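You operate a simulated robot arm through the tools that you are given. There is no shell and no other tool.

You run a simulated two-armed robot. Do the job below in one go: nothing can be reset, and whatever is moved stays where it is left.

JOB
Bleed the yellow-dot shock down to the pressure on the card.
Fine: then seal the chuck, dump the hose, shut the dump knob, unscrew the chuck and stand it on its rest.

The check looks at the end state, three seconds after you hand in, the way a careful person would. Anything else that was tipped, shoved, dropped, spilled or broken makes it a failure. A push-on lid holds only when it is set on centred and level and pressed home; a screw cap is set on level and turned clockwise until tight.

ROBOT AND FRAMES
Two 7-joint arms with fingered hands on one trunk that stands fixed in place. Base frame: the origin is at the foot of the trunk, x ahead of it, y to its left, z up. Lengths are in mm, angles in degrees, forces in N, time in s.
The left shoulder is at [60, 138, 947], the right one opposite. With the tool pointing down near the work surface each hand reaches from about 420 to 920 mm from the base axis, measured 20 degrees to its own side. Payload 4 kg a hand.
The TCP of each hand is the grasp point between the finger pads, 36 mm short of the fingertips. In the tool frame z runs along the fingers and y along their closing line. The gripper opens to 120 mm; its body begins 42 mm behind the TCP. The gripper is a hand of 5 fingers: y runs from the thumb to the fingers, the wrist lies at [-15, -109, -200] in the tool frame, and closing takes about 1.5 s.
Orientation is that of the tool frame in the base frame, as a unit quaternion [w, x, y, z]. With the fingers straight down and the wrist toward the robot, the tool's x, y and z point along [0, 1, 0], [1, 0, 0] and [0, 0, -1] of the base frame.

CONTROLS
- The arms move only by the tool arm_command. It takes "left_motion", "right_motion" or both (then of equal length, played together; a hand with none holds still); each is one flat list of numbers, 6 for each row, row after row: the shift along the tool's x, y, z in mm, then the turn, a rotation vector about the tool's x, y, z in degrees. In form: [dx, dy, dz, ax, ay, az, dx, dy, dz, ax, ay, az, ...]. A call has 1 to 20 rows; each row is the pose to reach, as a shift and turn from the pose commanded when the call began, along the tool's axes at that moment. "left_gripper" and "right_gripper" are, for a hand that has rows, the finger opening in mm, from 0 to 120, set as the call begins (left out, the last holds). A row lasts 0.2 s, in which the tool goes at most 50 mm and 8.6 degrees; a call with a longer step from one row to the next is refused whole, and so is a gripper value outside its range. Where a pose cannot be reached the arm comes as near as it can. A force on the tool above 40 N (or 10 N above the force at the start of the call, whichever is more), or a blocked arm, ends the call early, and 0.2 s more pass. Each finger travels about 153 mm/s and halts on what it meets, pressing with about 32 N; the grip force reading is that of the motor and also rises with nothing between the fingers. The clock runs only during rows and for 0.2 s after the last one: add rows that repeat a pose to give the fingers time. It gives the time, the measured TCP pose, the force on the tool (base axes), the opening and the grip force at its end, in the units of the frame above (readings bear some noise), with the torque about the TCP (base axes, N m) and any sound that the robot's microphone picked up.
- Cameras (640 x 400 px; columns grow to the right, rows downward): "scene" is now at [44.1, -8.7, 1595]; the picture's right is [-0.02, -1.00, 0.00], its down [-0.51, 0.01, -0.86] and it looks along [0.86, -0.02, -0.51] (base axes); focal length 352 px, centre (320, 200). "left" rides on the left gripper at [-69, -79, -131] in its tool frame; the picture's right is [-0.79, -0.29, 0.55], its down [0.55, -0.74, 0.40] and it looks along [0.29, 0.61, 0.74] (tool axes); focal length 222 px, centre (320, 200). "right" rides on the right gripper at [70, -79, -131] in its tool frame; the picture's right is [-0.78, 0.29, -0.55], its down [-0.55, -0.74, 0.40] and it looks along [-0.29, 0.61, 0.74] (tool axes); focal length 222 px, centre (320, 200). There is no depth. A picture from a camera that has moved, and an enlarged one, comes with that camera's place and axes in the base frame and with its lens. The place of the scene camera against the robot may be out by one fixed shift of up to 25 mm in any direction.
- grab_frame(camera): a new picture of that camera. The clock stands still meanwhile.
- lift_body(by): slides the trunk up (or, below 0, down) by that many mm; the arms and the scene camera ride with it, the base frame stays. It gives what a move gives, with no picture.
- curl_fingers(index, middle, ring, little, thumb_bend, thumb_turn, hand): sets how far each is bent, from 0 (flat) to 100 (curled in); at 30 the hand is open as for a grip, at 70 the pads meet at the TCP. One left out holds its place. A second passes; each finger stops where it meets its share of the squeeze, and holds until it gets a number again. A gripper value or a shape takes the hand back. It gives what a move gives, with no picture; readings hold the bend of each and the force on index, middle, ring, little, thumb and palm. thumb_turn goes from beside the hand (0) to across from the fingers (100), as for a grip.
- hand_shape(shape, hand): the hand has 5 fingers and takes this shape, open, in about a second: jaw (thumb against the fingers, like two jaws); tri (thumb and two fingers); tip (a fingertip pinch); poke (one finger out to press); point (the index stretched); flat (the hand flat); cup (the hand cupped); fist (a fist). The gripper value then closes the fingers along that shape, each until it touches; the sizes above hold for jaw. It gives what a move gives, with no picture.
- head_to(pan, tilt): turns the head with the scene camera to pan (to the left, within 86 degrees either way) and tilt (down, from -29 to 69), counted from straight ahead of the robot. It gives what a move gives.
- inspect(camera, box): a new picture of the part [left, top, right, bottom] of that camera's present view, enlarged. The clock stands still meanwhile.
- job_done(): hands the job in; it is judged then, once.

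Places have to be worked out from the pictures, the camera data and where the tool is seen. Open the grippers and draw the arms clear of the work before you hand the job in, unless the task says otherwise.

The tools are called after "Request:" by a JSON object that holds its "op" and its "data". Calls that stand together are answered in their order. arm_command: Moves the arms, as the interface text tells. Its arguments: {"type":"object","properties":{"left_motion":{"type":"array","items":{"type":"number"}},"left_gripper":{"type":"number"},"right_motion":{"type":"array","items":{"type":"number"}},"right_gripper":{"type":"number"}},"required":[]} The other tools are called the same way: lift_body (by) moves the trunk up or down; hand_shape (shape, hand) gives the hand a shape; curl_fingers (index, middle, ring, little, thumb_bend, thumb_turn, hand) moves the fingers one by one; head_to (pan, tilt) turns the head that bears the scene camera; grab_frame (camera) takes a picture; inspect (camera, box) takes an enlarged picture of a part of a camera's view; job_done () hands the job in.

At the start:

```text
time_s: 0.0
left_position: [546.9, 165.8, 1322.2]
left_tcp_rot: [0.0, 0.708, 0.707, 0.0]
left_ft_force: [0.2, 0.1, 0.2]
left_wrist_torque: [-0.03, -0.01, 0.01]
left_opening: 119.7
left_gripper_force: 0.0
left_shape: jaw
left_bend: [30.0, 30.0, 30.0, 30.0, 30.0, 97.0]
left_finger forces: [0.1, 0.0, 0.1, 0.1, 0.1, 0.1]
right_position: [549.4, -263.2, 1358.7]
right_tcp_rot: [0.0, 0.707, 0.708, 0.0]
right_ft_force: [-0.1, -0.9, 0.7]
right_wrist_torque: [-0.03, 0.04, -0.01]
right_opening: 119.7
right_gripper_force: 0.1
right_shape: jaw
right_bend: [30.0, 30.0, 30.0, 30.0, 30.0, 97.0]
right_finger forces: [0.1, 0.0, 0.0, 0.0, 0.1, 0.1]
trunk travel left (down, up): [-525.0, 65.0]
head pan, tilt (commanded): [-1.4, 31.0]
```

scene: 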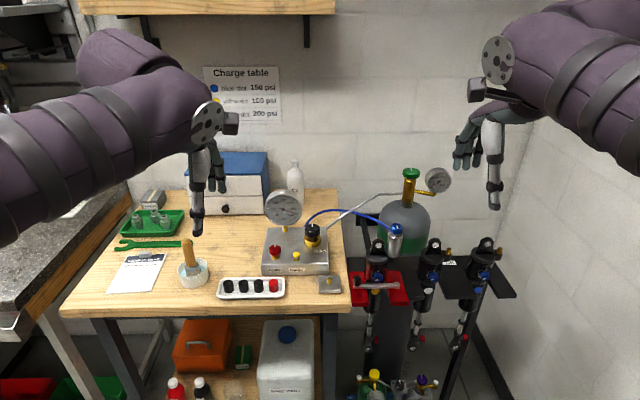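
right: 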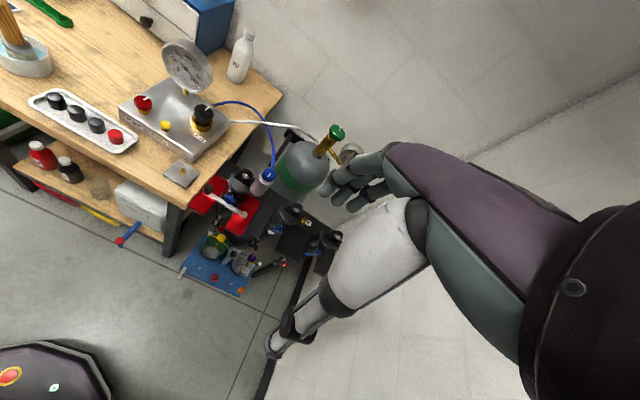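
left: 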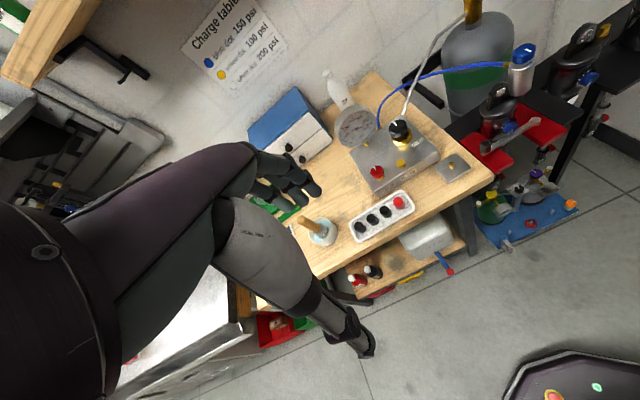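

The first pictures show a bench with a manifold, gauge, hose with a chuck, and several shocks in clamps on the right. I start by enlarging the key areas.

Request:
{"op": "inspect", "data": {"camera": "scene", "box": [190, 50, 300, 140]}}

Request:
{"op": "inspect", "data": {"camera": "scene", "box": [240, 170, 360, 300]}}

Request:
{"op": "inspect", "data": {"camera": "scene", "box": [340, 150, 520, 290]}}

Request:
{"op": "inspect", "data": {"camera": "scene", "box": [340, 280, 520, 400]}}

Request:
{"op": "inspect", "data": {"camera": "scene", "box": [90, 180, 250, 310]}}

```text
4.44 times, centred on (245, 95) of scene
camera zoom: at [44.1, -8.7, 1595.0], right [-0.02, -1.0, 0.0], down [-0.51, 0.01, -0.86], along [0.86, -0.02, -0.51], focal length 1563 px, centre (653, 667)
```

zoom: 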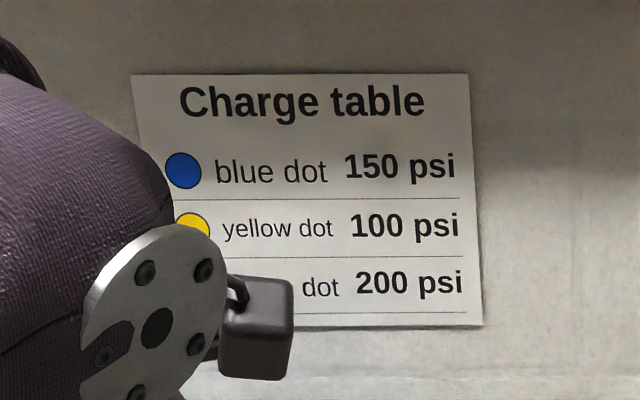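

```text
3.08 times, centred on (300, 235) of scene
camera zoom: at [44.1, -8.7, 1595.0], right [-0.02, -1.0, 0.0], down [-0.51, 0.01, -0.86], along [0.86, -0.02, -0.51], focal length 1082 px, centre (382, 92)
```

zoom: 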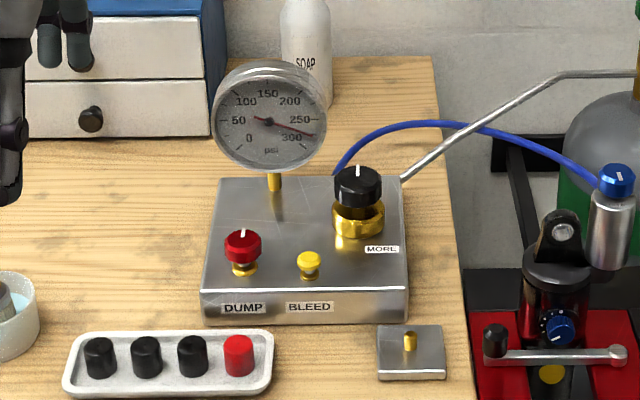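

```text
2.86 times, centred on (430, 220) of scene
camera zoom: at [44.1, -8.7, 1595.0], right [-0.02, -1.0, 0.0], down [-0.51, 0.01, -0.86], along [0.86, -0.02, -0.51], focal length 1005 px, centre (6, 143)
```

zoom: 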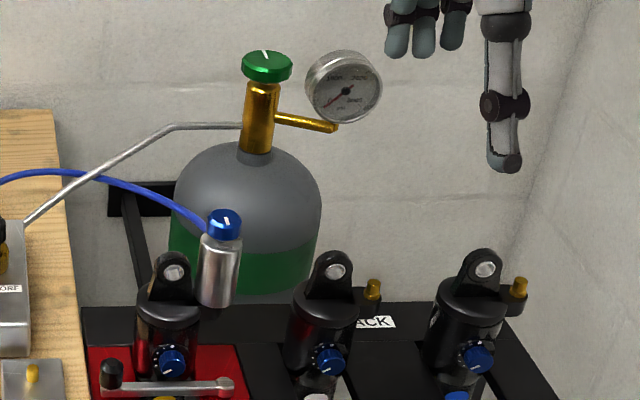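

```text
3.33 times, centred on (430, 340) of scene
camera zoom: at [44.1, -8.7, 1595.0], right [-0.02, -1.0, 0.0], down [-0.51, 0.01, -0.86], along [0.86, -0.02, -0.51], focal length 1172 px, centre (-47, -267)
```

zoom: 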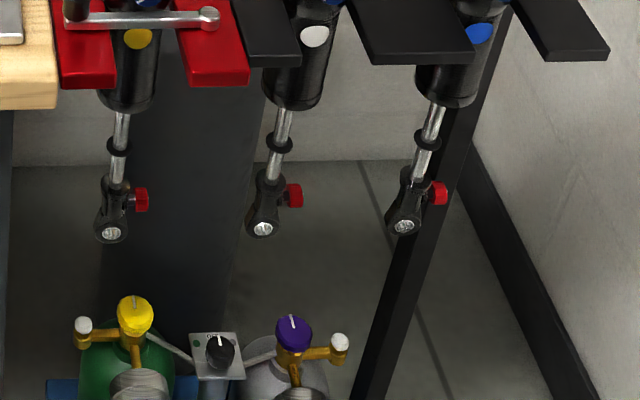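

```text
3.08 times, centred on (170, 245) of scene
camera zoom: at [44.1, -8.7, 1595.0], right [-0.02, -1.0, 0.0], down [-0.51, 0.01, -0.86], along [0.86, -0.02, -0.51], focal length 1082 px, centre (782, 62)
```

zoom: 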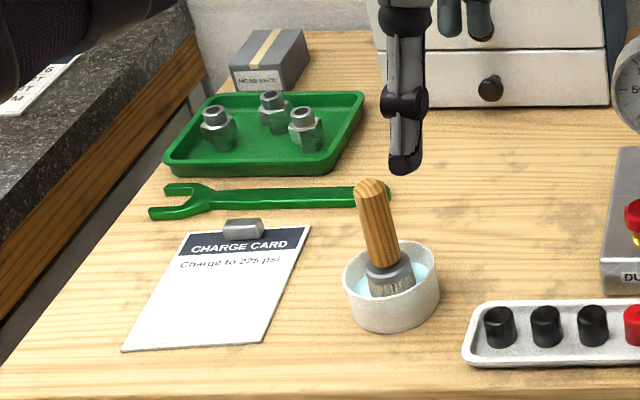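

The clipboard card seems to read "Charge to 225 psi", distinct from the wall table. I zoom in further on the card, gauges, knobs, and chuck to be sure.

Request:
{"op": "inspect", "data": {"camera": "scene", "box": [110, 245, 175, 295]}}

Request:
{"op": "inspect", "data": {"camera": "scene", "box": [262, 185, 304, 227]}}

Request:
{"op": "inspect", "data": {"camera": "scene", "box": [395, 160, 455, 200]}}

Request:
{"op": "inspect", "data": {"camera": "scene", "box": [350, 215, 420, 300]}}

Request:
{"op": "inspect", "data": {"camera": "scene", "box": [260, 215, 345, 300]}}

```text
8.00 times, centred on (142, 270) of scene
camera zoom: at [44.1, -8.7, 1595.0], right [-0.02, -1.0, 0.0], down [-0.51, 0.01, -0.86], along [0.86, -0.02, -0.51], focal length 2813 px, centre (1740, -360)
```

zoom: 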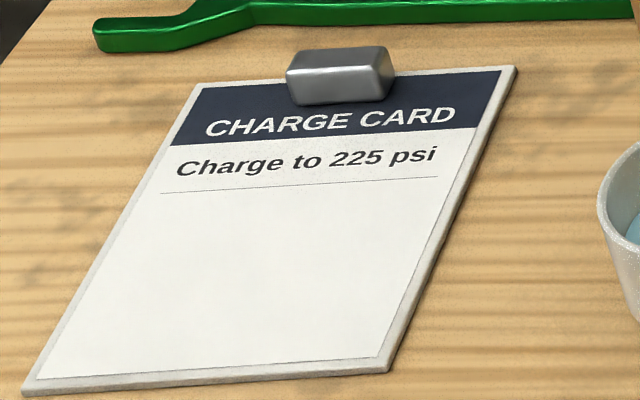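

```text
9.52 times, centred on (283, 206) of scene
camera zoom: at [44.1, -8.7, 1595.0], right [-0.02, -1.0, 0.0], down [-0.51, 0.01, -0.86], along [0.86, -0.02, -0.51], focal length 3349 px, centre (672, 143)
```

zoom: 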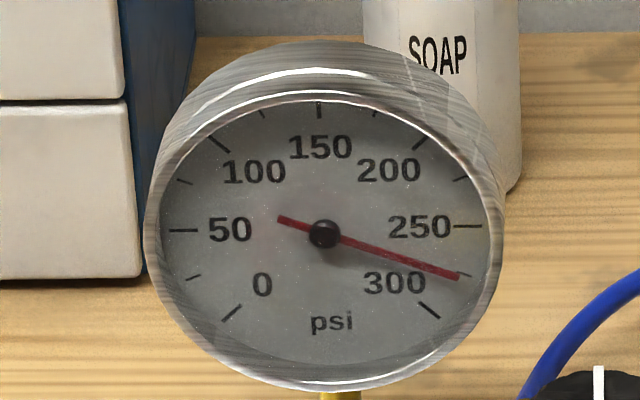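

```text
10.00 times, centred on (425, 180) of scene
camera zoom: at [44.1, -8.7, 1595.0], right [-0.02, -1.0, 0.0], down [-0.51, 0.01, -0.86], along [0.86, -0.02, -0.51], focal length 3516 px, centre (-730, 400)
```

zoom: 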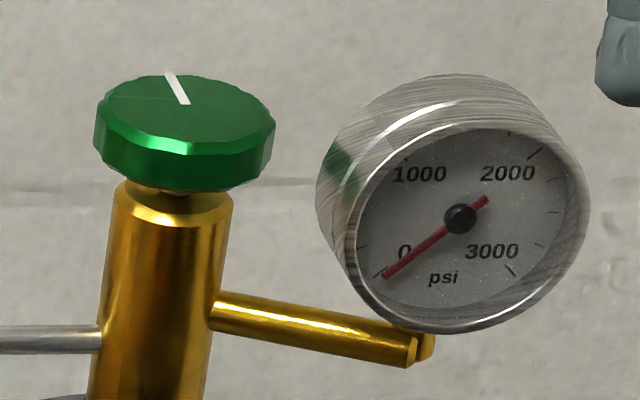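

```text
4.71 times, centred on (385, 258) of scene
camera zoom: at [44.1, -8.7, 1595.0], right [-0.02, -1.0, 0.0], down [-0.51, 0.01, -0.86], along [0.86, -0.02, -0.51], focal length 1655 px, centre (14, -71)
```

zoom: 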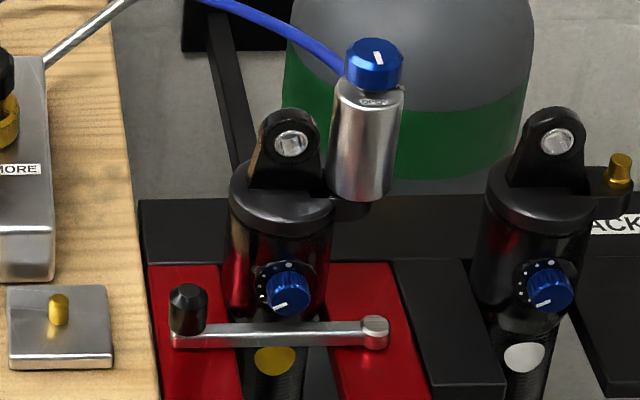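

```text
4.71 times, centred on (302, 258) of scene
camera zoom: at [44.1, -8.7, 1595.0], right [-0.02, -1.0, 0.0], down [-0.51, 0.01, -0.86], along [0.86, -0.02, -0.51], focal length 1655 px, centre (402, -71)
```

zoom: 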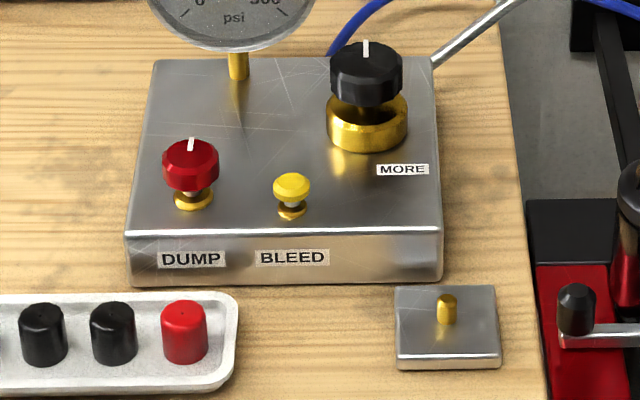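

The gauge reads about 275 psi and the card says 225; the supply tank gauge is at 0 (shut). I look closer at the chuck's label and knob marks.

Request:
{"op": "inspect", "data": {"camera": "scene", "box": [380, 215, 412, 260]}}

Request:
{"op": "inspect", "data": {"camera": "scene", "box": [288, 215, 348, 275]}}

Request:
{"op": "inspect", "data": {"camera": "left", "box": [340, 80, 500, 200]}}

Request:
{"op": "inspect", "data": {"camera": "right", "box": [120, 30, 300, 200]}}

Request:
{"op": "inspect", "data": {"camera": "left", "box": [460, 20, 620, 170]}}

```text
8.89 times, centred on (396, 238) of scene
camera zoom: at [44.1, -8.7, 1595.0], right [-0.02, -1.0, 0.0], down [-0.51, 0.01, -0.86], along [0.86, -0.02, -0.51], focal length 3126 px, centre (-356, -133)
```

zoom: 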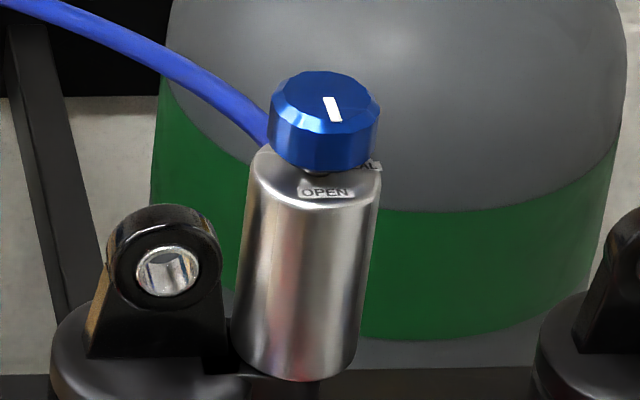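

```text
6.67 times, centred on (318, 245) of scene
camera zoom: at [44.1, -8.7, 1595.0], right [-0.02, -1.0, 0.0], down [-0.51, 0.01, -0.86], along [0.86, -0.02, -0.51], focal length 2344 px, centre (333, -100)
```

zoom: 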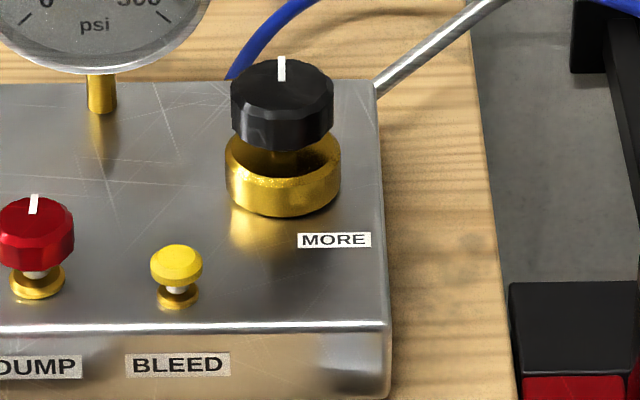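

```text
3.33 times, centred on (420, 140) of left
camera zoom: at [468.1, 96.5, 1452.6], right [-0.29, -0.78, -0.55], down [-0.73, 0.55, -0.4], along [0.61, 0.29, -0.74], focal length 740 px, centre (-13, 400)
```

zoom: 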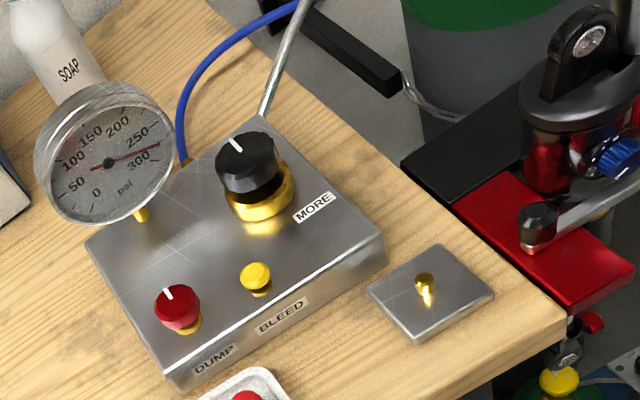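

```text
2.35 times, centred on (210, 115) of right
camera zoom: at [472.0, -193.9, 1488.8], right [0.29, -0.78, 0.55], down [-0.74, -0.55, -0.4], along [0.61, -0.29, -0.74], focal length 523 px, centre (579, 400)
```

zoom: 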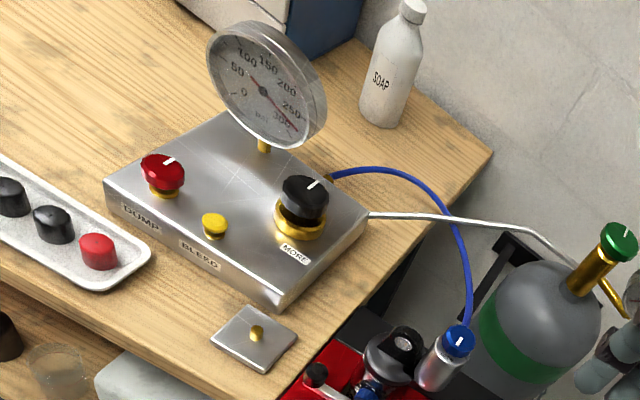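

```text
2.67 times, centred on (540, 95) of left
camera zoom: at [468.1, 96.5, 1452.6], right [-0.29, -0.78, -0.55], down [-0.73, 0.55, -0.4], along [0.61, 0.29, -0.74], focal length 592 px, centre (-267, 480)
```

zoom: 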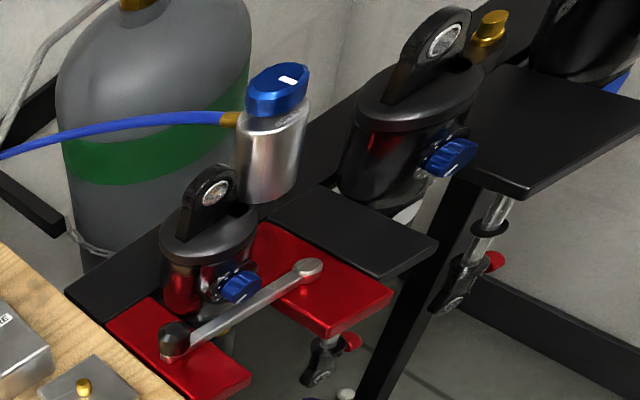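

Marks on the chuck knob point to OPEN (front), with SEAL 90° to the right. By triangulating from the two wrist cameras I place the bleed button near (832, 47, 949), the dump knob near (841, 105, 963), the chuck knob near (799, -219, 1060) and the rest pin near (775, -45, 899). I shape the right hand to poke and look at it.

Request:
{"op": "hand_shape", "data": {"hand": "right", "shape": "poke"}}

Request:
{"op": "grab_frame", "data": {"camera": "right"}}

Request:
{"op": "grab_frame", "data": {"camera": "scene"}}

```text
time_s: 0.9
left_position: [547.8, 166.4, 1321.5]
left_tcp_rot: [0.0, 0.707, 0.707, 0.001]
left_ft_force: [0.3, 0.2, -0.7]
left_wrist_torque: [0.0, 0.02, 0.0]
left_opening: 119.9
left_gripper_force: 0.1
left_shape: jaw
left_bend: [30.0, 30.0, 30.0, 30.0, 30.0, 97.0]
left_finger forces: [0.0, 0.1, 0.0, 0.1, 0.0, 0.0]
right_position: [550.3, -263.0, 1356.2]
right_tcp_rot: [0.001, 0.707, 0.707, 0.0]
right_ft_force: [-0.1, 0.2, -0.6]
right_wrist_torque: [0.03, 0.01, -0.02]
right_opening: 0.0
right_gripper_force: 0.1
right_shape: poke
right_bend: [70.0, 70.0, 99.0, 99.0, 100.0, 100.0]
right_finger forces: [0.0, 0.0, 0.0, 0.0, 0.0, 0.0]
trunk travel left (down, up): [-525.0, 65.0]
head pan, tilt (commanded): [-1.4, 31.0]
```

```text
taken
camera right: at [472.0, -194.0, 1488.8], right [0.29, -0.78, 0.55], down [-0.74, -0.55, -0.4], along [0.61, -0.29, -0.74], focal length 222 px, centre (320, 200)
```

right: 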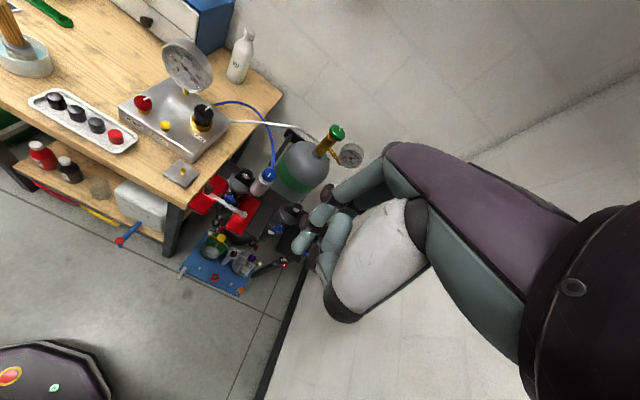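

```text
taken
camera scene: at [44.1, -8.7, 1595.0], right [-0.02, -1.0, 0.0], down [-0.51, 0.01, -0.86], along [0.86, -0.02, -0.51], focal length 352 px, centre (320, 200)
```

scene: 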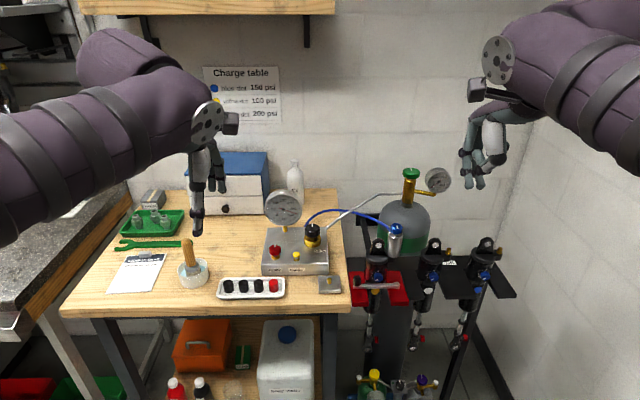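

I inspect the poke shape in the scene view to see which finger protrudes.

Request:
{"op": "inspect", "data": {"camera": "scene", "box": [440, 90, 540, 200]}}

Request:
{"op": "inspect", "data": {"camera": "right", "box": [280, 130, 460, 330]}}

Request:
{"op": "inspect", "data": {"camera": "scene", "box": [170, 90, 260, 240]}}

```text
3.64 times, centred on (490, 145) of scene
camera zoom: at [44.1, -8.7, 1595.0], right [-0.02, -1.0, 0.0], down [-0.51, 0.01, -0.86], along [0.86, -0.02, -0.51], focal length 1279 px, centre (-298, 400)
```

zoom: 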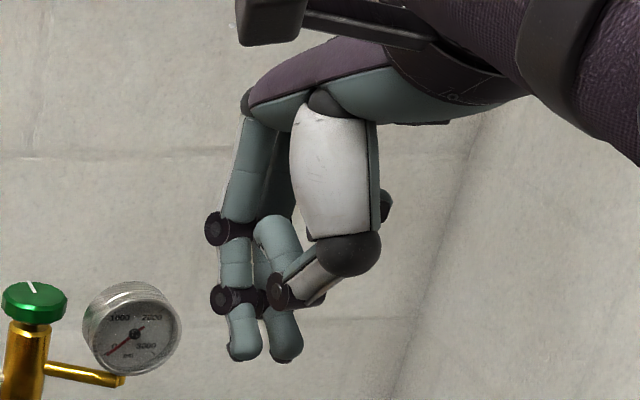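

```text
2.00 times, centred on (370, 230) of right
camera zoom: at [472.0, -194.0, 1488.8], right [0.29, -0.78, 0.55], down [-0.74, -0.55, -0.4], along [0.61, -0.29, -0.74], focal length 444 px, centre (220, 140)
```

zoom: 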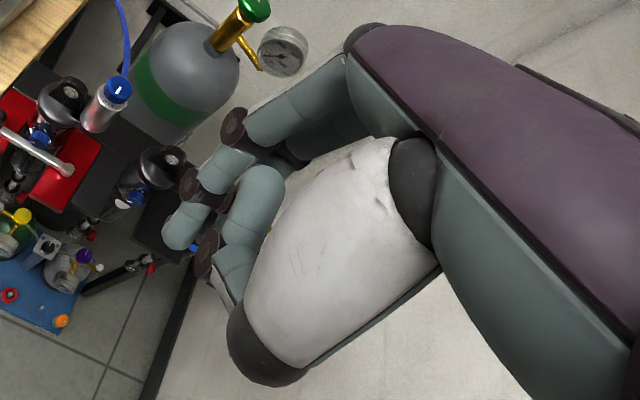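

```text
2.67 times, centred on (215, 165) of scene
camera zoom: at [44.1, -8.7, 1595.0], right [-0.02, -1.0, 0.0], down [-0.51, 0.01, -0.86], along [0.86, -0.02, -0.51], focal length 938 px, centre (600, 293)
```

zoom: 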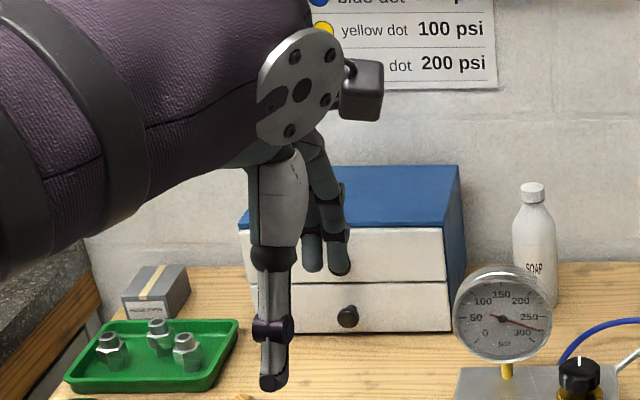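

Index and middle tips are both down, with the TCP between them. I curl the middle finger away so that only the index is out to press.

Request:
{"op": "curl_fingers", "data": {"hand": "right", "middle": 100}}

Request:
{"op": "inspect", "data": {"camera": "scene", "box": [440, 90, 540, 200]}}

Request:
{"op": "inspect", "data": {"camera": "right", "box": [280, 130, 460, 330]}}

Request:
{"op": "inspect", "data": {"camera": "left", "box": [340, 80, 500, 200]}}

```text
time_s: 1.9
left_position: [546.4, 166.2, 1321.0]
left_tcp_rot: [0.0, 0.707, 0.707, 0.0]
left_ft_force: [0.4, -0.3, 0.3]
left_wrist_torque: [-0.02, -0.02, 0.0]
left_opening: 119.9
left_gripper_force: 0.1
left_shape: jaw
left_bend: [30.0, 30.0, 30.0, 30.0, 30.0, 97.0]
left_finger forces: [0.1, 0.0, 0.1, 0.1, 0.1, 0.1]
right_position: [550.5, -264.2, 1356.9]
right_tcp_rot: [0.001, 0.707, 0.707, 0.0]
right_ft_force: [0.6, -0.7, 0.4]
right_wrist_torque: [0.02, -0.06, 0.02]
right_opening: 36.6
right_gripper_force: 0.0
right_shape: fingers
right_bend: [70.0, 100.0, 99.0, 99.0, 100.0, 100.0]
right_finger forces: [0.1, 0.0, 0.0, 0.1, 0.0, 0.1]
trunk travel left (down, up): [-525.0, 65.0]
head pan, tilt (commanded): [-1.4, 31.0]
```

```text
3.64 times, centred on (490, 145) of scene
camera zoom: at [44.1, -8.7, 1595.0], right [-0.02, -1.0, 0.0], down [-0.51, 0.01, -0.86], along [0.86, -0.02, -0.51], focal length 1279 px, centre (-298, 400)
```

zoom: 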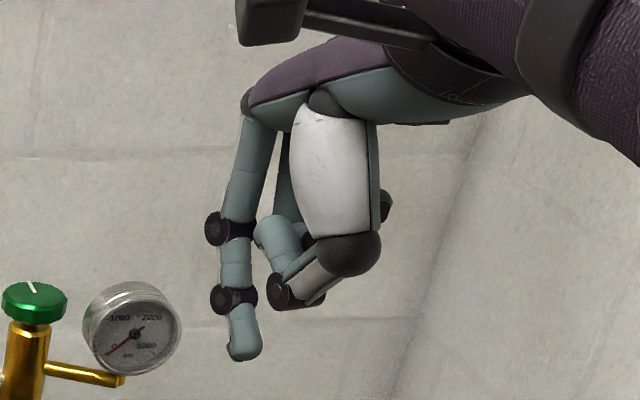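

```text
2.00 times, centred on (370, 230) of right
camera zoom: at [472.0, -193.9, 1488.8], right [0.29, -0.78, 0.55], down [-0.74, -0.55, -0.4], along [0.61, -0.29, -0.74], focal length 444 px, centre (220, 140)
```

zoom: 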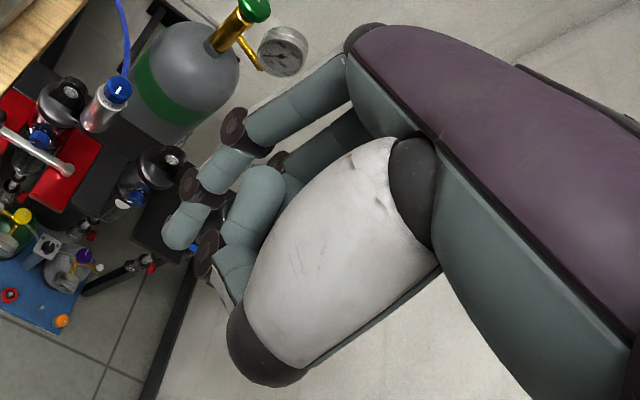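

```text
3.33 times, centred on (420, 140) of left
camera zoom: at [468.1, 96.5, 1452.6], right [-0.29, -0.78, -0.55], down [-0.73, 0.55, -0.4], along [0.61, 0.29, -0.74], focal length 740 px, centre (-13, 400)
```

zoom: 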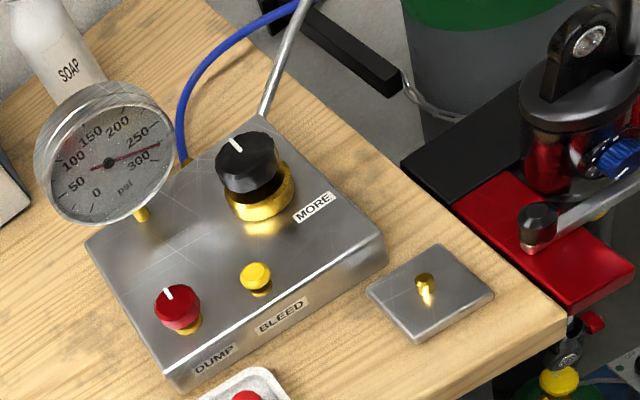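

Index tip sits about [8, -3, 36] in the tool frame. I bring the right hand across to above the bleed button, yawed 45° so the wrist stays to the right and the gauge stays visible.

Request:
{"op": "arm_command", "data": {"right_motion": [25.64, 24.12, 21.4, 0, 0, -3.75, 51.28, 48.25, 42.8, 0, 0, -7.5, 76.9, 72.4, 64.2, 0, 0, -11.25, 102.6, 96.5, 85.6, 0, 0, -15, 128.2, 120.6, 107, 0, 0, -18.75, 153.8, 144.7, 128.4, 0, 0, -22.5, 179.5, 168.9, 149.8, 0, 0, -26.25, 205.1, 193, 171.2, 0, 0, -30, 230.8, 217.1, 192.6, 0, 0, -33.75, 256.4, 241.2, 214, 0, 0, -37.5, 282, 265.4, 235.4, 0, 0, -41.25, 307.7, 289.5, 256.8, 0, 0, -45, 307.7, 289.5, 256.8, 0, 0, -45]}}

Request:
{"op": "grab_frame", "data": {"camera": "scene"}}

Request:
{"op": "grab_frame", "data": {"camera": "right"}}

Request:
{"op": "grab_frame", "data": {"camera": "left"}}

```text
time_s: 4.7
left_position: [548.1, 165.2, 1320.2]
left_tcp_rot: [-0.001, 0.708, 0.707, 0.0]
left_ft_force: [-0.7, 0.2, 0.4]
left_wrist_torque: [0.01, -0.01, 0.05]
left_opening: 119.7
left_gripper_force: 0.1
left_shape: jaw
left_bend: [30.0, 30.0, 30.0, 30.0, 30.0, 97.0]
left_finger forces: [0.0, 0.0, 0.0, 0.0, 0.0, 0.0]
right_position: [808.1, 36.2, 1086.5]
right_tcp_rot: [0.0, 0.383, 0.924, 0.0]
right_ft_force: [-0.1, -0.9, 0.0]
right_wrist_torque: [-0.01, 0.0, 0.0]
right_opening: 37.0
right_gripper_force: 0.0
right_shape: fingers
right_bend: [70.0, 100.0, 99.0, 99.0, 100.0, 100.0]
right_finger forces: [0.0, 0.0, 0.0, 0.0, 0.0, 0.1]
right hand out of reach, approached as far as the arm can: row 11, 12, 13
trunk travel left (down, up): [-525.0, 65.0]
head pan, tilt (commanded): [-1.4, 31.0]
```

```text
taken
camera scene: at [44.5, -9.5, 1594.9], right [-0.02, -1.0, 0.0], down [-0.51, 0.01, -0.86], along [0.86, -0.02, -0.51], focal length 352 px, centre (320, 200)
```

scene: 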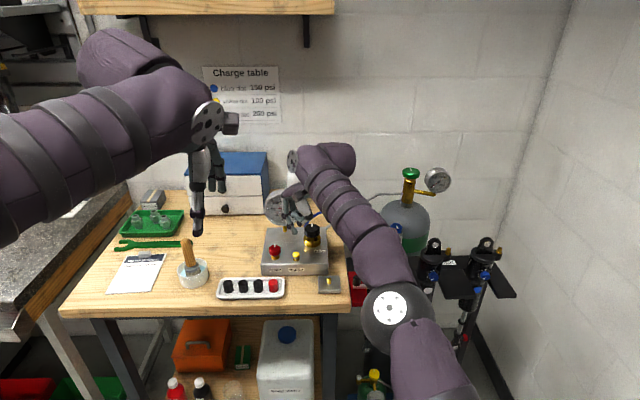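

```text
taken
camera right: at [702.7, 30.3, 1217.6], right [0.76, -0.35, 0.55], down [-0.13, -0.91, -0.4], along [0.64, 0.23, -0.74], focal length 222 px, centre (320, 200)
```

right: 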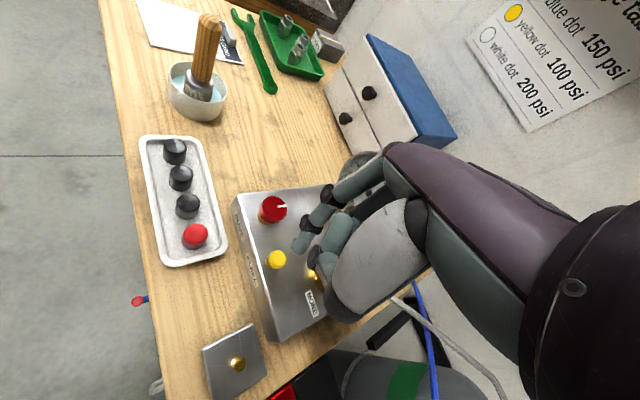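

```text
taken
camera left: at [468.7, 95.6, 1452.4], right [-0.29, -0.78, -0.55], down [-0.73, 0.55, -0.4], along [0.61, 0.29, -0.74], focal length 222 px, centre (320, 200)
```

left: 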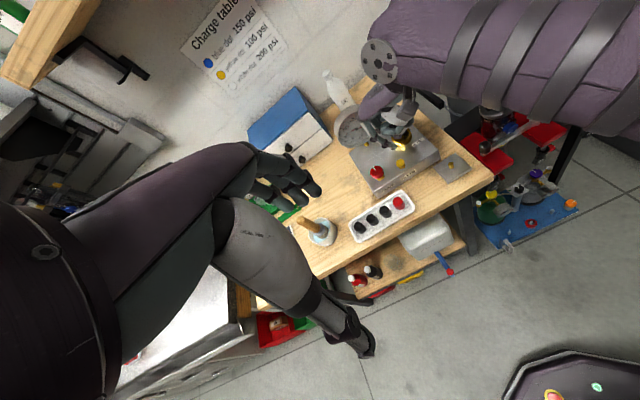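

The arm reached its limit at that height, but lower down it fits. I turn the yaw back to about 20° (so the curled fingers clear the black knob) and lower partway.

Request:
{"op": "arm_command", "data": {"right_motion": [0.2, -1.2, 20, 0, 0, 6.25, 0.4, -2.4, 40, 0, 0, 12.5, 0.6, -3.6, 60, 0, 0, 18.75, 0.7, -4.9, 80, 0, 0, 25, 0.7, -4.9, 80, 0, 0, 25]}}

Request:
{"op": "grab_frame", "data": {"camera": "right"}}

Request:
{"op": "grab_frame", "data": {"camera": "scene"}}

Request:
{"op": "inspect", "data": {"camera": "left", "box": [320, 60, 480, 200]}}

```text
time_s: 5.9
left_position: [547.3, 165.0, 1321.5]
left_tcp_rot: [0.001, 0.708, 0.706, 0.001]
left_ft_force: [0.3, -0.7, 0.1]
left_wrist_torque: [0.01, 0.03, 0.0]
left_opening: 119.8
left_gripper_force: 0.0
left_shape: jaw
left_bend: [30.0, 30.0, 30.0, 30.0, 30.0, 97.0]
left_finger forces: [0.0, 0.1, 0.0, 0.1, 0.1, 0.0]
right_position: [803.5, 36.6, 1004.6]
right_tcp_rot: [0.0, 0.574, 0.819, 0.001]
right_ft_force: [0.5, 0.9, -0.1]
right_wrist_torque: [0.02, 0.01, 0.0]
right_opening: 36.5
right_gripper_force: 0.1
right_shape: fingers
right_bend: [70.0, 100.0, 99.0, 99.0, 100.0, 100.0]
right_finger forces: [0.0, 0.0, 0.0, 0.0, 0.0, 0.0]
trunk travel left (down, up): [-525.0, 65.0]
head pan, tilt (commanded): [-1.4, 31.0]
```

```text
taken
camera right: at [706.9, 75.0, 1136.3], right [0.54, -0.64, 0.55], down [-0.5, -0.77, -0.4], along [0.67, -0.06, -0.74], focal length 222 px, centre (320, 200)
```

right: 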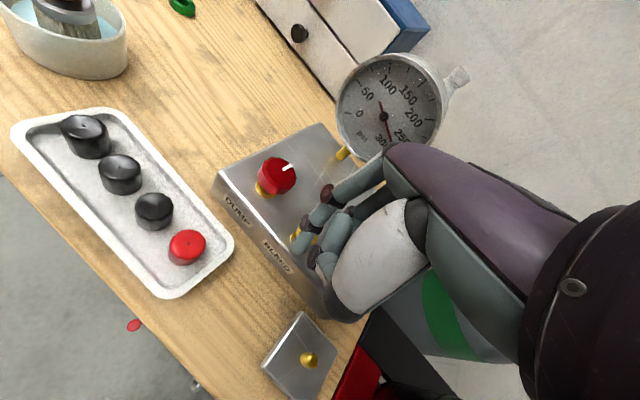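

```text
taken
camera scene: at [44.2, -9.0, 1595.0], right [-0.02, -1.0, 0.0], down [-0.51, 0.01, -0.86], along [0.86, -0.02, -0.51], focal length 352 px, centre (320, 200)
```

scene: 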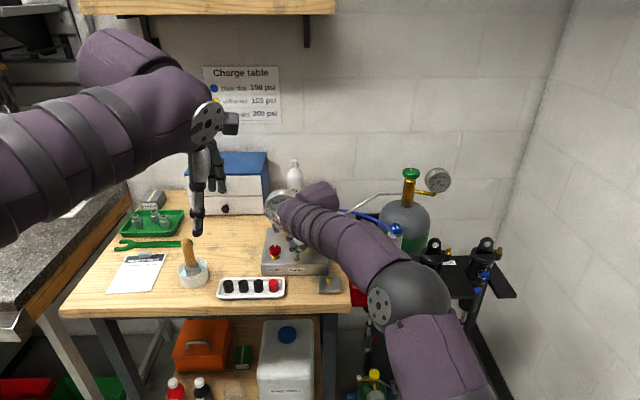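

```text
2.86 times, centred on (400, 130) of left
camera zoom: at [468.2, 96.2, 1452.7], right [-0.29, -0.78, -0.55], down [-0.73, 0.55, -0.4], along [0.61, 0.29, -0.74], focal length 635 px, centre (91, 400)
```

zoom: 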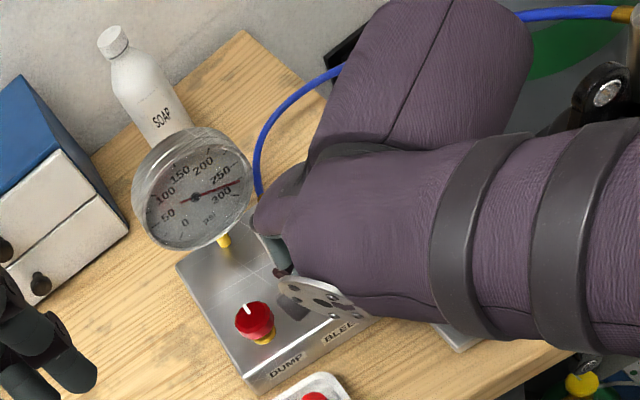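

The left camera sees the gauge fully (about 275) and the right hand now sits just in front of the button. I move 32 mm forward and 4 mm left so that the index tip is over the button, still ~20 mm above it.

Request:
{"op": "arm_command", "data": {"right_motion": [-3.5, 15.8, 0, 0, 0, 0, -7, 31.5, 0, 0, 0, 0, -7, 31.5, 0, 0, 0, 0]}}

Request:
{"op": "grab_frame", "data": {"camera": "right"}}

Request:
{"op": "inspect", "data": {"camera": "right", "box": [220, 140, 380, 320]}}

Request:
{"op": "inspect", "data": {"camera": "scene", "box": [240, 170, 360, 300]}}

Request:
{"op": "inspect", "data": {"camera": "left", "box": [320, 60, 480, 200]}}

```text
time_s: 6.7
left_position: [547.7, 165.2, 1321.5]
left_tcp_rot: [0.001, 0.708, 0.707, 0.002]
left_ft_force: [0.0, 1.1, 1.0]
left_wrist_torque: [0.03, 0.0, 0.01]
left_opening: 119.6
left_gripper_force: 0.1
left_shape: jaw
left_bend: [30.0, 30.0, 30.0, 30.0, 30.0, 97.0]
left_finger forces: [0.1, 0.1, 0.0, 0.0, 0.1, 0.0]
right_position: [835.9, 42.0, 1005.1]
right_tcp_rot: [0.0, 0.573, 0.819, 0.0]
right_ft_force: [-0.4, 0.8, -0.1]
right_wrist_torque: [-0.01, 0.0, -0.02]
right_opening: 36.5
right_gripper_force: 0.0
right_shape: fingers
right_bend: [70.0, 100.0, 99.0, 99.0, 100.0, 100.0]
right_finger forces: [0.0, 0.0, 0.1, 0.0, 0.0, 0.0]
trunk travel left (down, up): [-525.0, 65.0]
head pan, tilt (commanded): [-1.4, 31.0]
```

```text
taken
camera right: at [738.4, 79.8, 1136.7], right [0.54, -0.64, 0.55], down [-0.5, -0.77, -0.4], along [0.67, -0.06, -0.74], focal length 222 px, centre (320, 200)
```

right: 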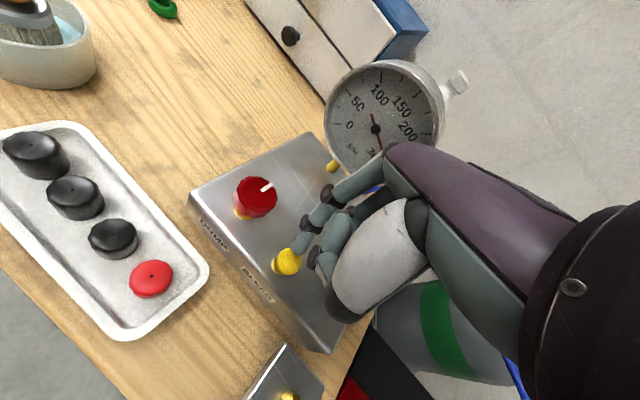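

```text
2.22 times, centred on (300, 230) of right
camera zoom: at [738.4, 79.8, 1136.7], right [0.54, -0.64, 0.55], down [-0.5, -0.77, -0.4], along [0.67, -0.06, -0.74], focal length 494 px, centre (364, 133)
```

zoom: 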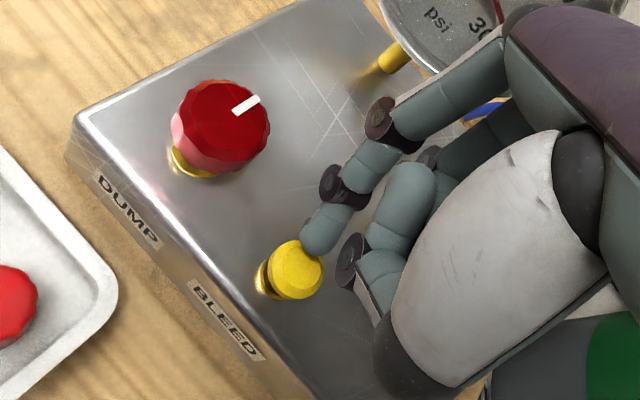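

```text
3.08 times, centred on (300, 235) of scene
camera zoom: at [43.9, -8.8, 1595.0], right [-0.02, -1.0, 0.0], down [-0.51, 0.01, -0.86], along [0.86, -0.02, -0.51], focal length 1082 px, centre (382, 92)
```

zoom: 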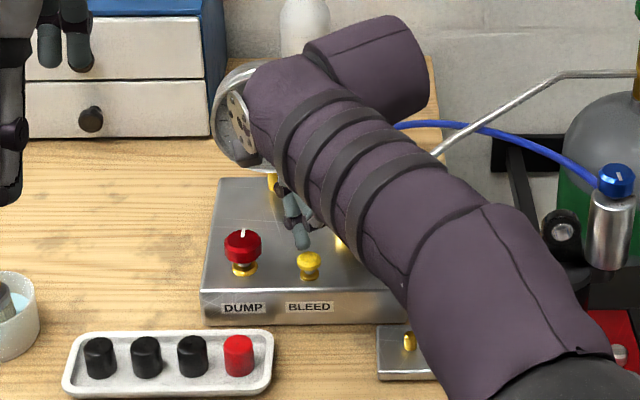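

```text
2.86 times, centred on (400, 130) of left
camera zoom: at [467.9, 96.4, 1452.8], right [-0.29, -0.78, -0.55], down [-0.73, 0.55, -0.4], along [0.61, 0.29, -0.74], focal length 635 px, centre (91, 400)
```

zoom: 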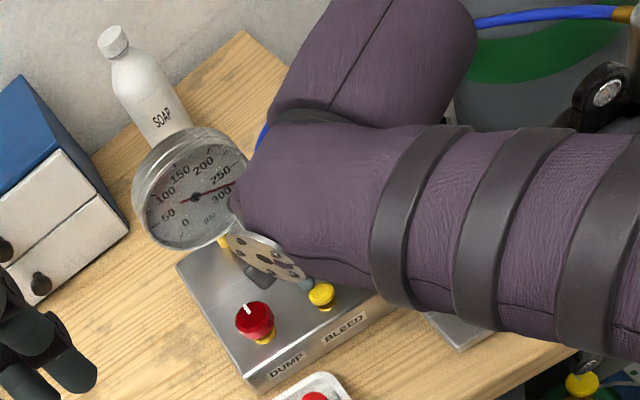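

The right camera puts the button about 4 mm to the right of the index tip's plumb point. I correct that and descend 12 mm, leaving a small gap.

Request:
{"op": "arm_command", "data": {"right_motion": [-3.4, -2.3, 0, 0, 0, 0, -3.4, -2.3, 6, 0, 0, 0, -3.4, -2.3, 12, 0, 0, 0, -3.4, -2.3, 12, 0, 0, 0]}}

Request:
{"op": "inspect", "data": {"camera": "right", "box": [220, 140, 380, 320]}}

Request:
{"op": "inspect", "data": {"camera": "scene", "box": [260, 215, 345, 300]}}

Request:
{"op": "inspect", "data": {"camera": "left", "box": [345, 100, 390, 140]}}

```text
time_s: 7.7
left_position: [547.1, 166.3, 1322.6]
left_tcp_rot: [0.001, 0.707, 0.707, 0.0]
left_ft_force: [-0.9, -0.6, -0.2]
left_wrist_torque: [0.01, 0.01, 0.03]
left_opening: 120.1
left_gripper_force: 0.1
left_shape: jaw
left_bend: [30.0, 30.0, 30.0, 30.0, 30.0, 97.0]
left_finger forces: [0.1, 0.1, 0.0, 0.1, 0.0, 0.1]
right_position: [834.4, 38.4, 995.3]
right_tcp_rot: [0.001, 0.574, 0.819, 0.0]
right_ft_force: [3.4, 1.6, 9.0]
right_wrist_torque: [0.09, -0.1, 0.03]
right_opening: 36.0
right_gripper_force: 4.9
right_shape: fingers
right_bend: [70.0, 100.0, 99.0, 99.0, 100.0, 100.0]
right_finger forces: [9.4, 0.1, 0.1, 0.0, 0.1, 0.0]
trunk travel left (down, up): [-525.0, 65.0]
head pan, tilt (commanded): [-1.4, 31.0]
```

```text
2.22 times, centred on (300, 230) of right
camera zoom: at [737.2, 76.6, 1126.4], right [0.54, -0.64, 0.55], down [-0.5, -0.77, -0.4], along [0.68, -0.06, -0.73], focal length 494 px, centre (364, 133)
```

zoom: 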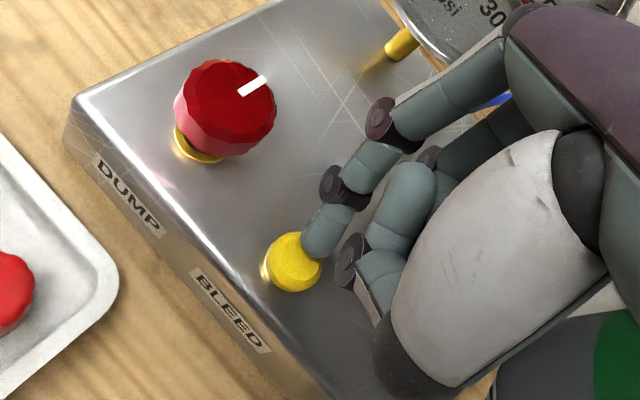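

```text
4.71 times, centred on (302, 258) of scene
camera zoom: at [43.6, -8.5, 1595.1], right [-0.02, -1.0, 0.0], down [-0.51, 0.01, -0.86], along [0.86, -0.02, -0.51], focal length 1655 px, centre (402, -71)
```

zoom: 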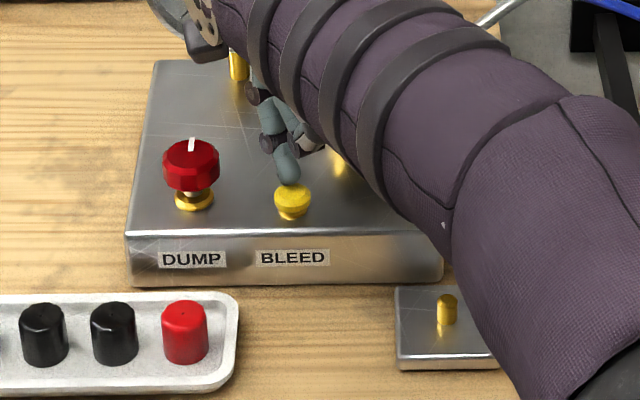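

```text
10.00 times, centred on (368, 120) of left
camera zoom: at [467.7, 96.8, 1452.9], right [-0.29, -0.79, -0.55], down [-0.73, 0.55, -0.4], along [0.61, 0.29, -0.74], focal length 2221 px, centre (-155, 1000)
```

zoom: 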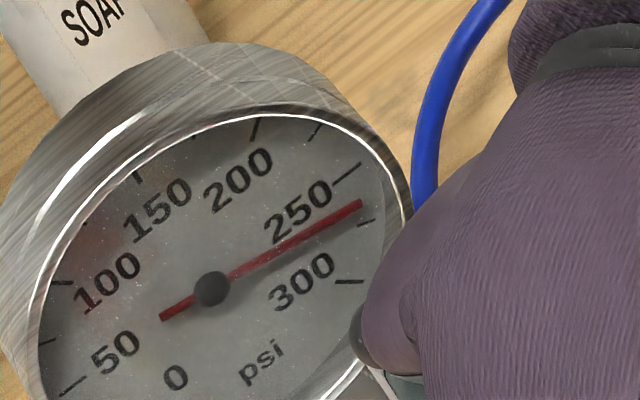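

The button is already partly pressed (9 N) and the gauge has dropped to about 265. I back off right away and check the reading when released.

Request:
{"op": "arm_command", "data": {"right_motion": [0, 0, -10, 0, 0, 0]}}

Request:
{"op": "inspect", "data": {"camera": "left", "box": [345, 100, 390, 140]}}

Request:
{"op": "inspect", "data": {"camera": "right", "box": [220, 140, 380, 320]}}

```text
time_s: 8.1
left_position: [547.2, 165.5, 1322.0]
left_tcp_rot: [0.001, 0.708, 0.706, 0.001]
left_ft_force: [0.0, -0.7, 0.3]
left_wrist_torque: [0.03, -0.02, 0.0]
left_opening: 119.7
left_gripper_force: 0.0
left_shape: jaw
left_bend: [30.0, 30.0, 30.0, 30.0, 30.0, 97.0]
left_finger forces: [0.0, 0.0, 0.0, 0.0, 0.0, 0.0]
right_position: [834.4, 37.7, 1001.9]
right_tcp_rot: [-0.001, 0.574, 0.819, -0.001]
right_ft_force: [0.3, 0.6, 0.4]
right_wrist_torque: [-0.02, -0.01, 0.04]
right_opening: 36.8
right_gripper_force: 0.4
right_shape: fingers
right_bend: [70.0, 100.0, 99.0, 99.0, 100.0, 100.0]
right_finger forces: [0.9, 0.0, 0.1, 0.0, 0.0, 0.1]
trunk travel left (down, up): [-525.0, 65.0]
head pan, tilt (commanded): [-1.4, 31.0]
```

```text
10.00 times, centred on (368, 120) of left
camera zoom: at [468.0, 96.6, 1452.5], right [-0.29, -0.78, -0.55], down [-0.73, 0.55, -0.4], along [0.61, 0.29, -0.74], focal length 2221 px, centre (-155, 1000)
```

zoom: 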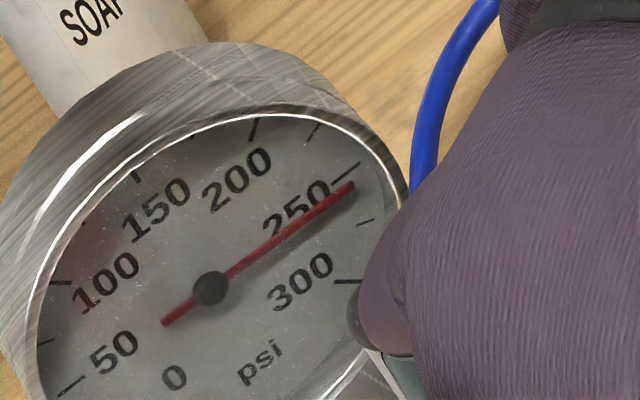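

```text
2.22 times, centred on (300, 230) of right
camera zoom: at [736.8, 75.0, 1133.0], right [0.54, -0.64, 0.55], down [-0.5, -0.77, -0.4], along [0.67, -0.06, -0.74], focal length 494 px, centre (364, 133)
```

zoom: 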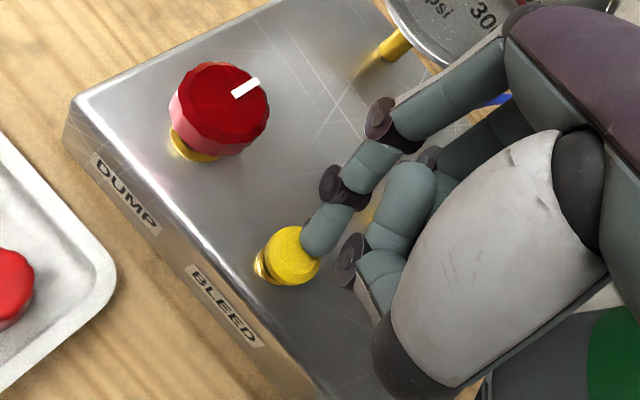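

The needle is around 257 and the fingertip still barely touches. I lift 6 mm more and wait a moment to see whether it is stable.

Request:
{"op": "arm_command", "data": {"right_motion": [0, 0, -6, 0, 0, 0, 0, 0, -6, 0, 0, 0, 0, 0, -6, 0, 0, 0]}}

Request:
{"op": "inspect", "data": {"camera": "left", "box": [345, 100, 390, 140]}}

```text
time_s: 8.9
left_position: [545.7, 165.9, 1321.4]
left_tcp_rot: [0.001, 0.708, 0.706, 0.001]
left_ft_force: [-0.2, -0.3, 0.8]
left_wrist_torque: [0.01, -0.01, 0.01]
left_opening: 119.6
left_gripper_force: 0.0
left_shape: jaw
left_bend: [30.0, 30.0, 30.0, 30.0, 30.0, 97.0]
left_finger forces: [0.0, 0.1, 0.0, 0.1, 0.0, 0.0]
right_position: [834.7, 36.9, 1009.2]
right_tcp_rot: [0.0, 0.573, 0.819, 0.0]
right_ft_force: [0.2, -0.3, -0.4]
right_wrist_torque: [0.02, -0.02, 0.01]
right_opening: 36.7
right_gripper_force: 0.1
right_shape: fingers
right_bend: [70.0, 100.0, 99.0, 99.0, 100.0, 100.0]
right_finger forces: [0.0, 0.0, 0.0, 0.0, 0.0, 0.0]
trunk travel left (down, up): [-525.0, 65.0]
head pan, tilt (commanded): [-1.4, 31.0]
```

```text
10.00 times, centred on (368, 120) of left
camera zoom: at [468.2, 96.6, 1452.6], right [-0.29, -0.79, -0.55], down [-0.73, 0.55, -0.4], along [0.61, 0.29, -0.74], focal length 2221 px, centre (-155, 1000)
```

zoom: 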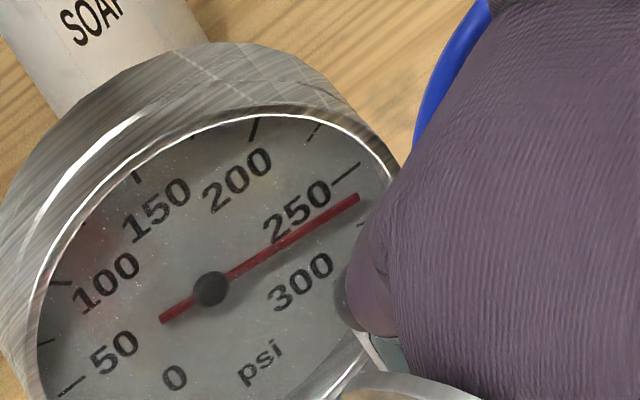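

The needle rebounded to about 262, so the shock feeds back through the hose and the gauge lags. I wait 2 s to see the settled value.

Request:
{"op": "arm_command", "data": {"right_motion": [0, 0, 0, 0, 0, 0, 0, 0, 0, 0, 0, 0, 0, 0, 0, 0, 0, 0, 0, 0, 0, 0, 0, 0, 0, 0, 0, 0, 0, 0, 0, 0, 0, 0, 0, 0, 0, 0, 0, 0, 0, 0, 0, 0, 0, 0, 0, 0, 0, 0, 0, 0, 0, 0, 0, 0, 0, 0, 0, 0]}}

Request:
{"op": "inspect", "data": {"camera": "left", "box": [345, 100, 390, 140]}}

```text
time_s: 11.1
left_position: [546.7, 165.6, 1321.3]
left_tcp_rot: [0.002, 0.708, 0.706, 0.001]
left_ft_force: [0.8, 0.6, -0.5]
left_wrist_torque: [0.02, 0.01, -0.02]
left_opening: 119.7
left_gripper_force: 0.0
left_shape: jaw
left_bend: [30.0, 30.0, 30.0, 30.0, 30.0, 97.0]
left_finger forces: [0.0, 0.0, 0.1, 0.1, 0.0, 0.0]
right_position: [833.9, 37.8, 1010.3]
right_tcp_rot: [0.0, 0.574, 0.819, 0.0]
right_ft_force: [-0.5, -0.3, -0.2]
right_wrist_torque: [-0.01, -0.02, -0.02]
right_opening: 36.7
right_gripper_force: 0.1
right_shape: fingers
right_bend: [70.0, 100.0, 99.0, 99.0, 100.0, 100.0]
right_finger forces: [0.0, 0.0, 0.0, 0.0, 0.0, 0.0]
trunk travel left (down, up): [-525.0, 65.0]
head pan, tilt (commanded): [-1.4, 31.0]
```

```text
10.00 times, centred on (368, 120) of left
camera zoom: at [468.2, 96.6, 1452.6], right [-0.29, -0.79, -0.55], down [-0.73, 0.55, -0.4], along [0.61, 0.29, -0.74], focal length 2221 px, centre (-155, 1000)
```

zoom: 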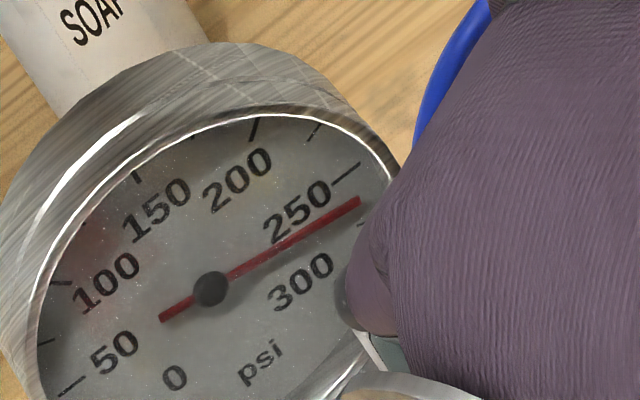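

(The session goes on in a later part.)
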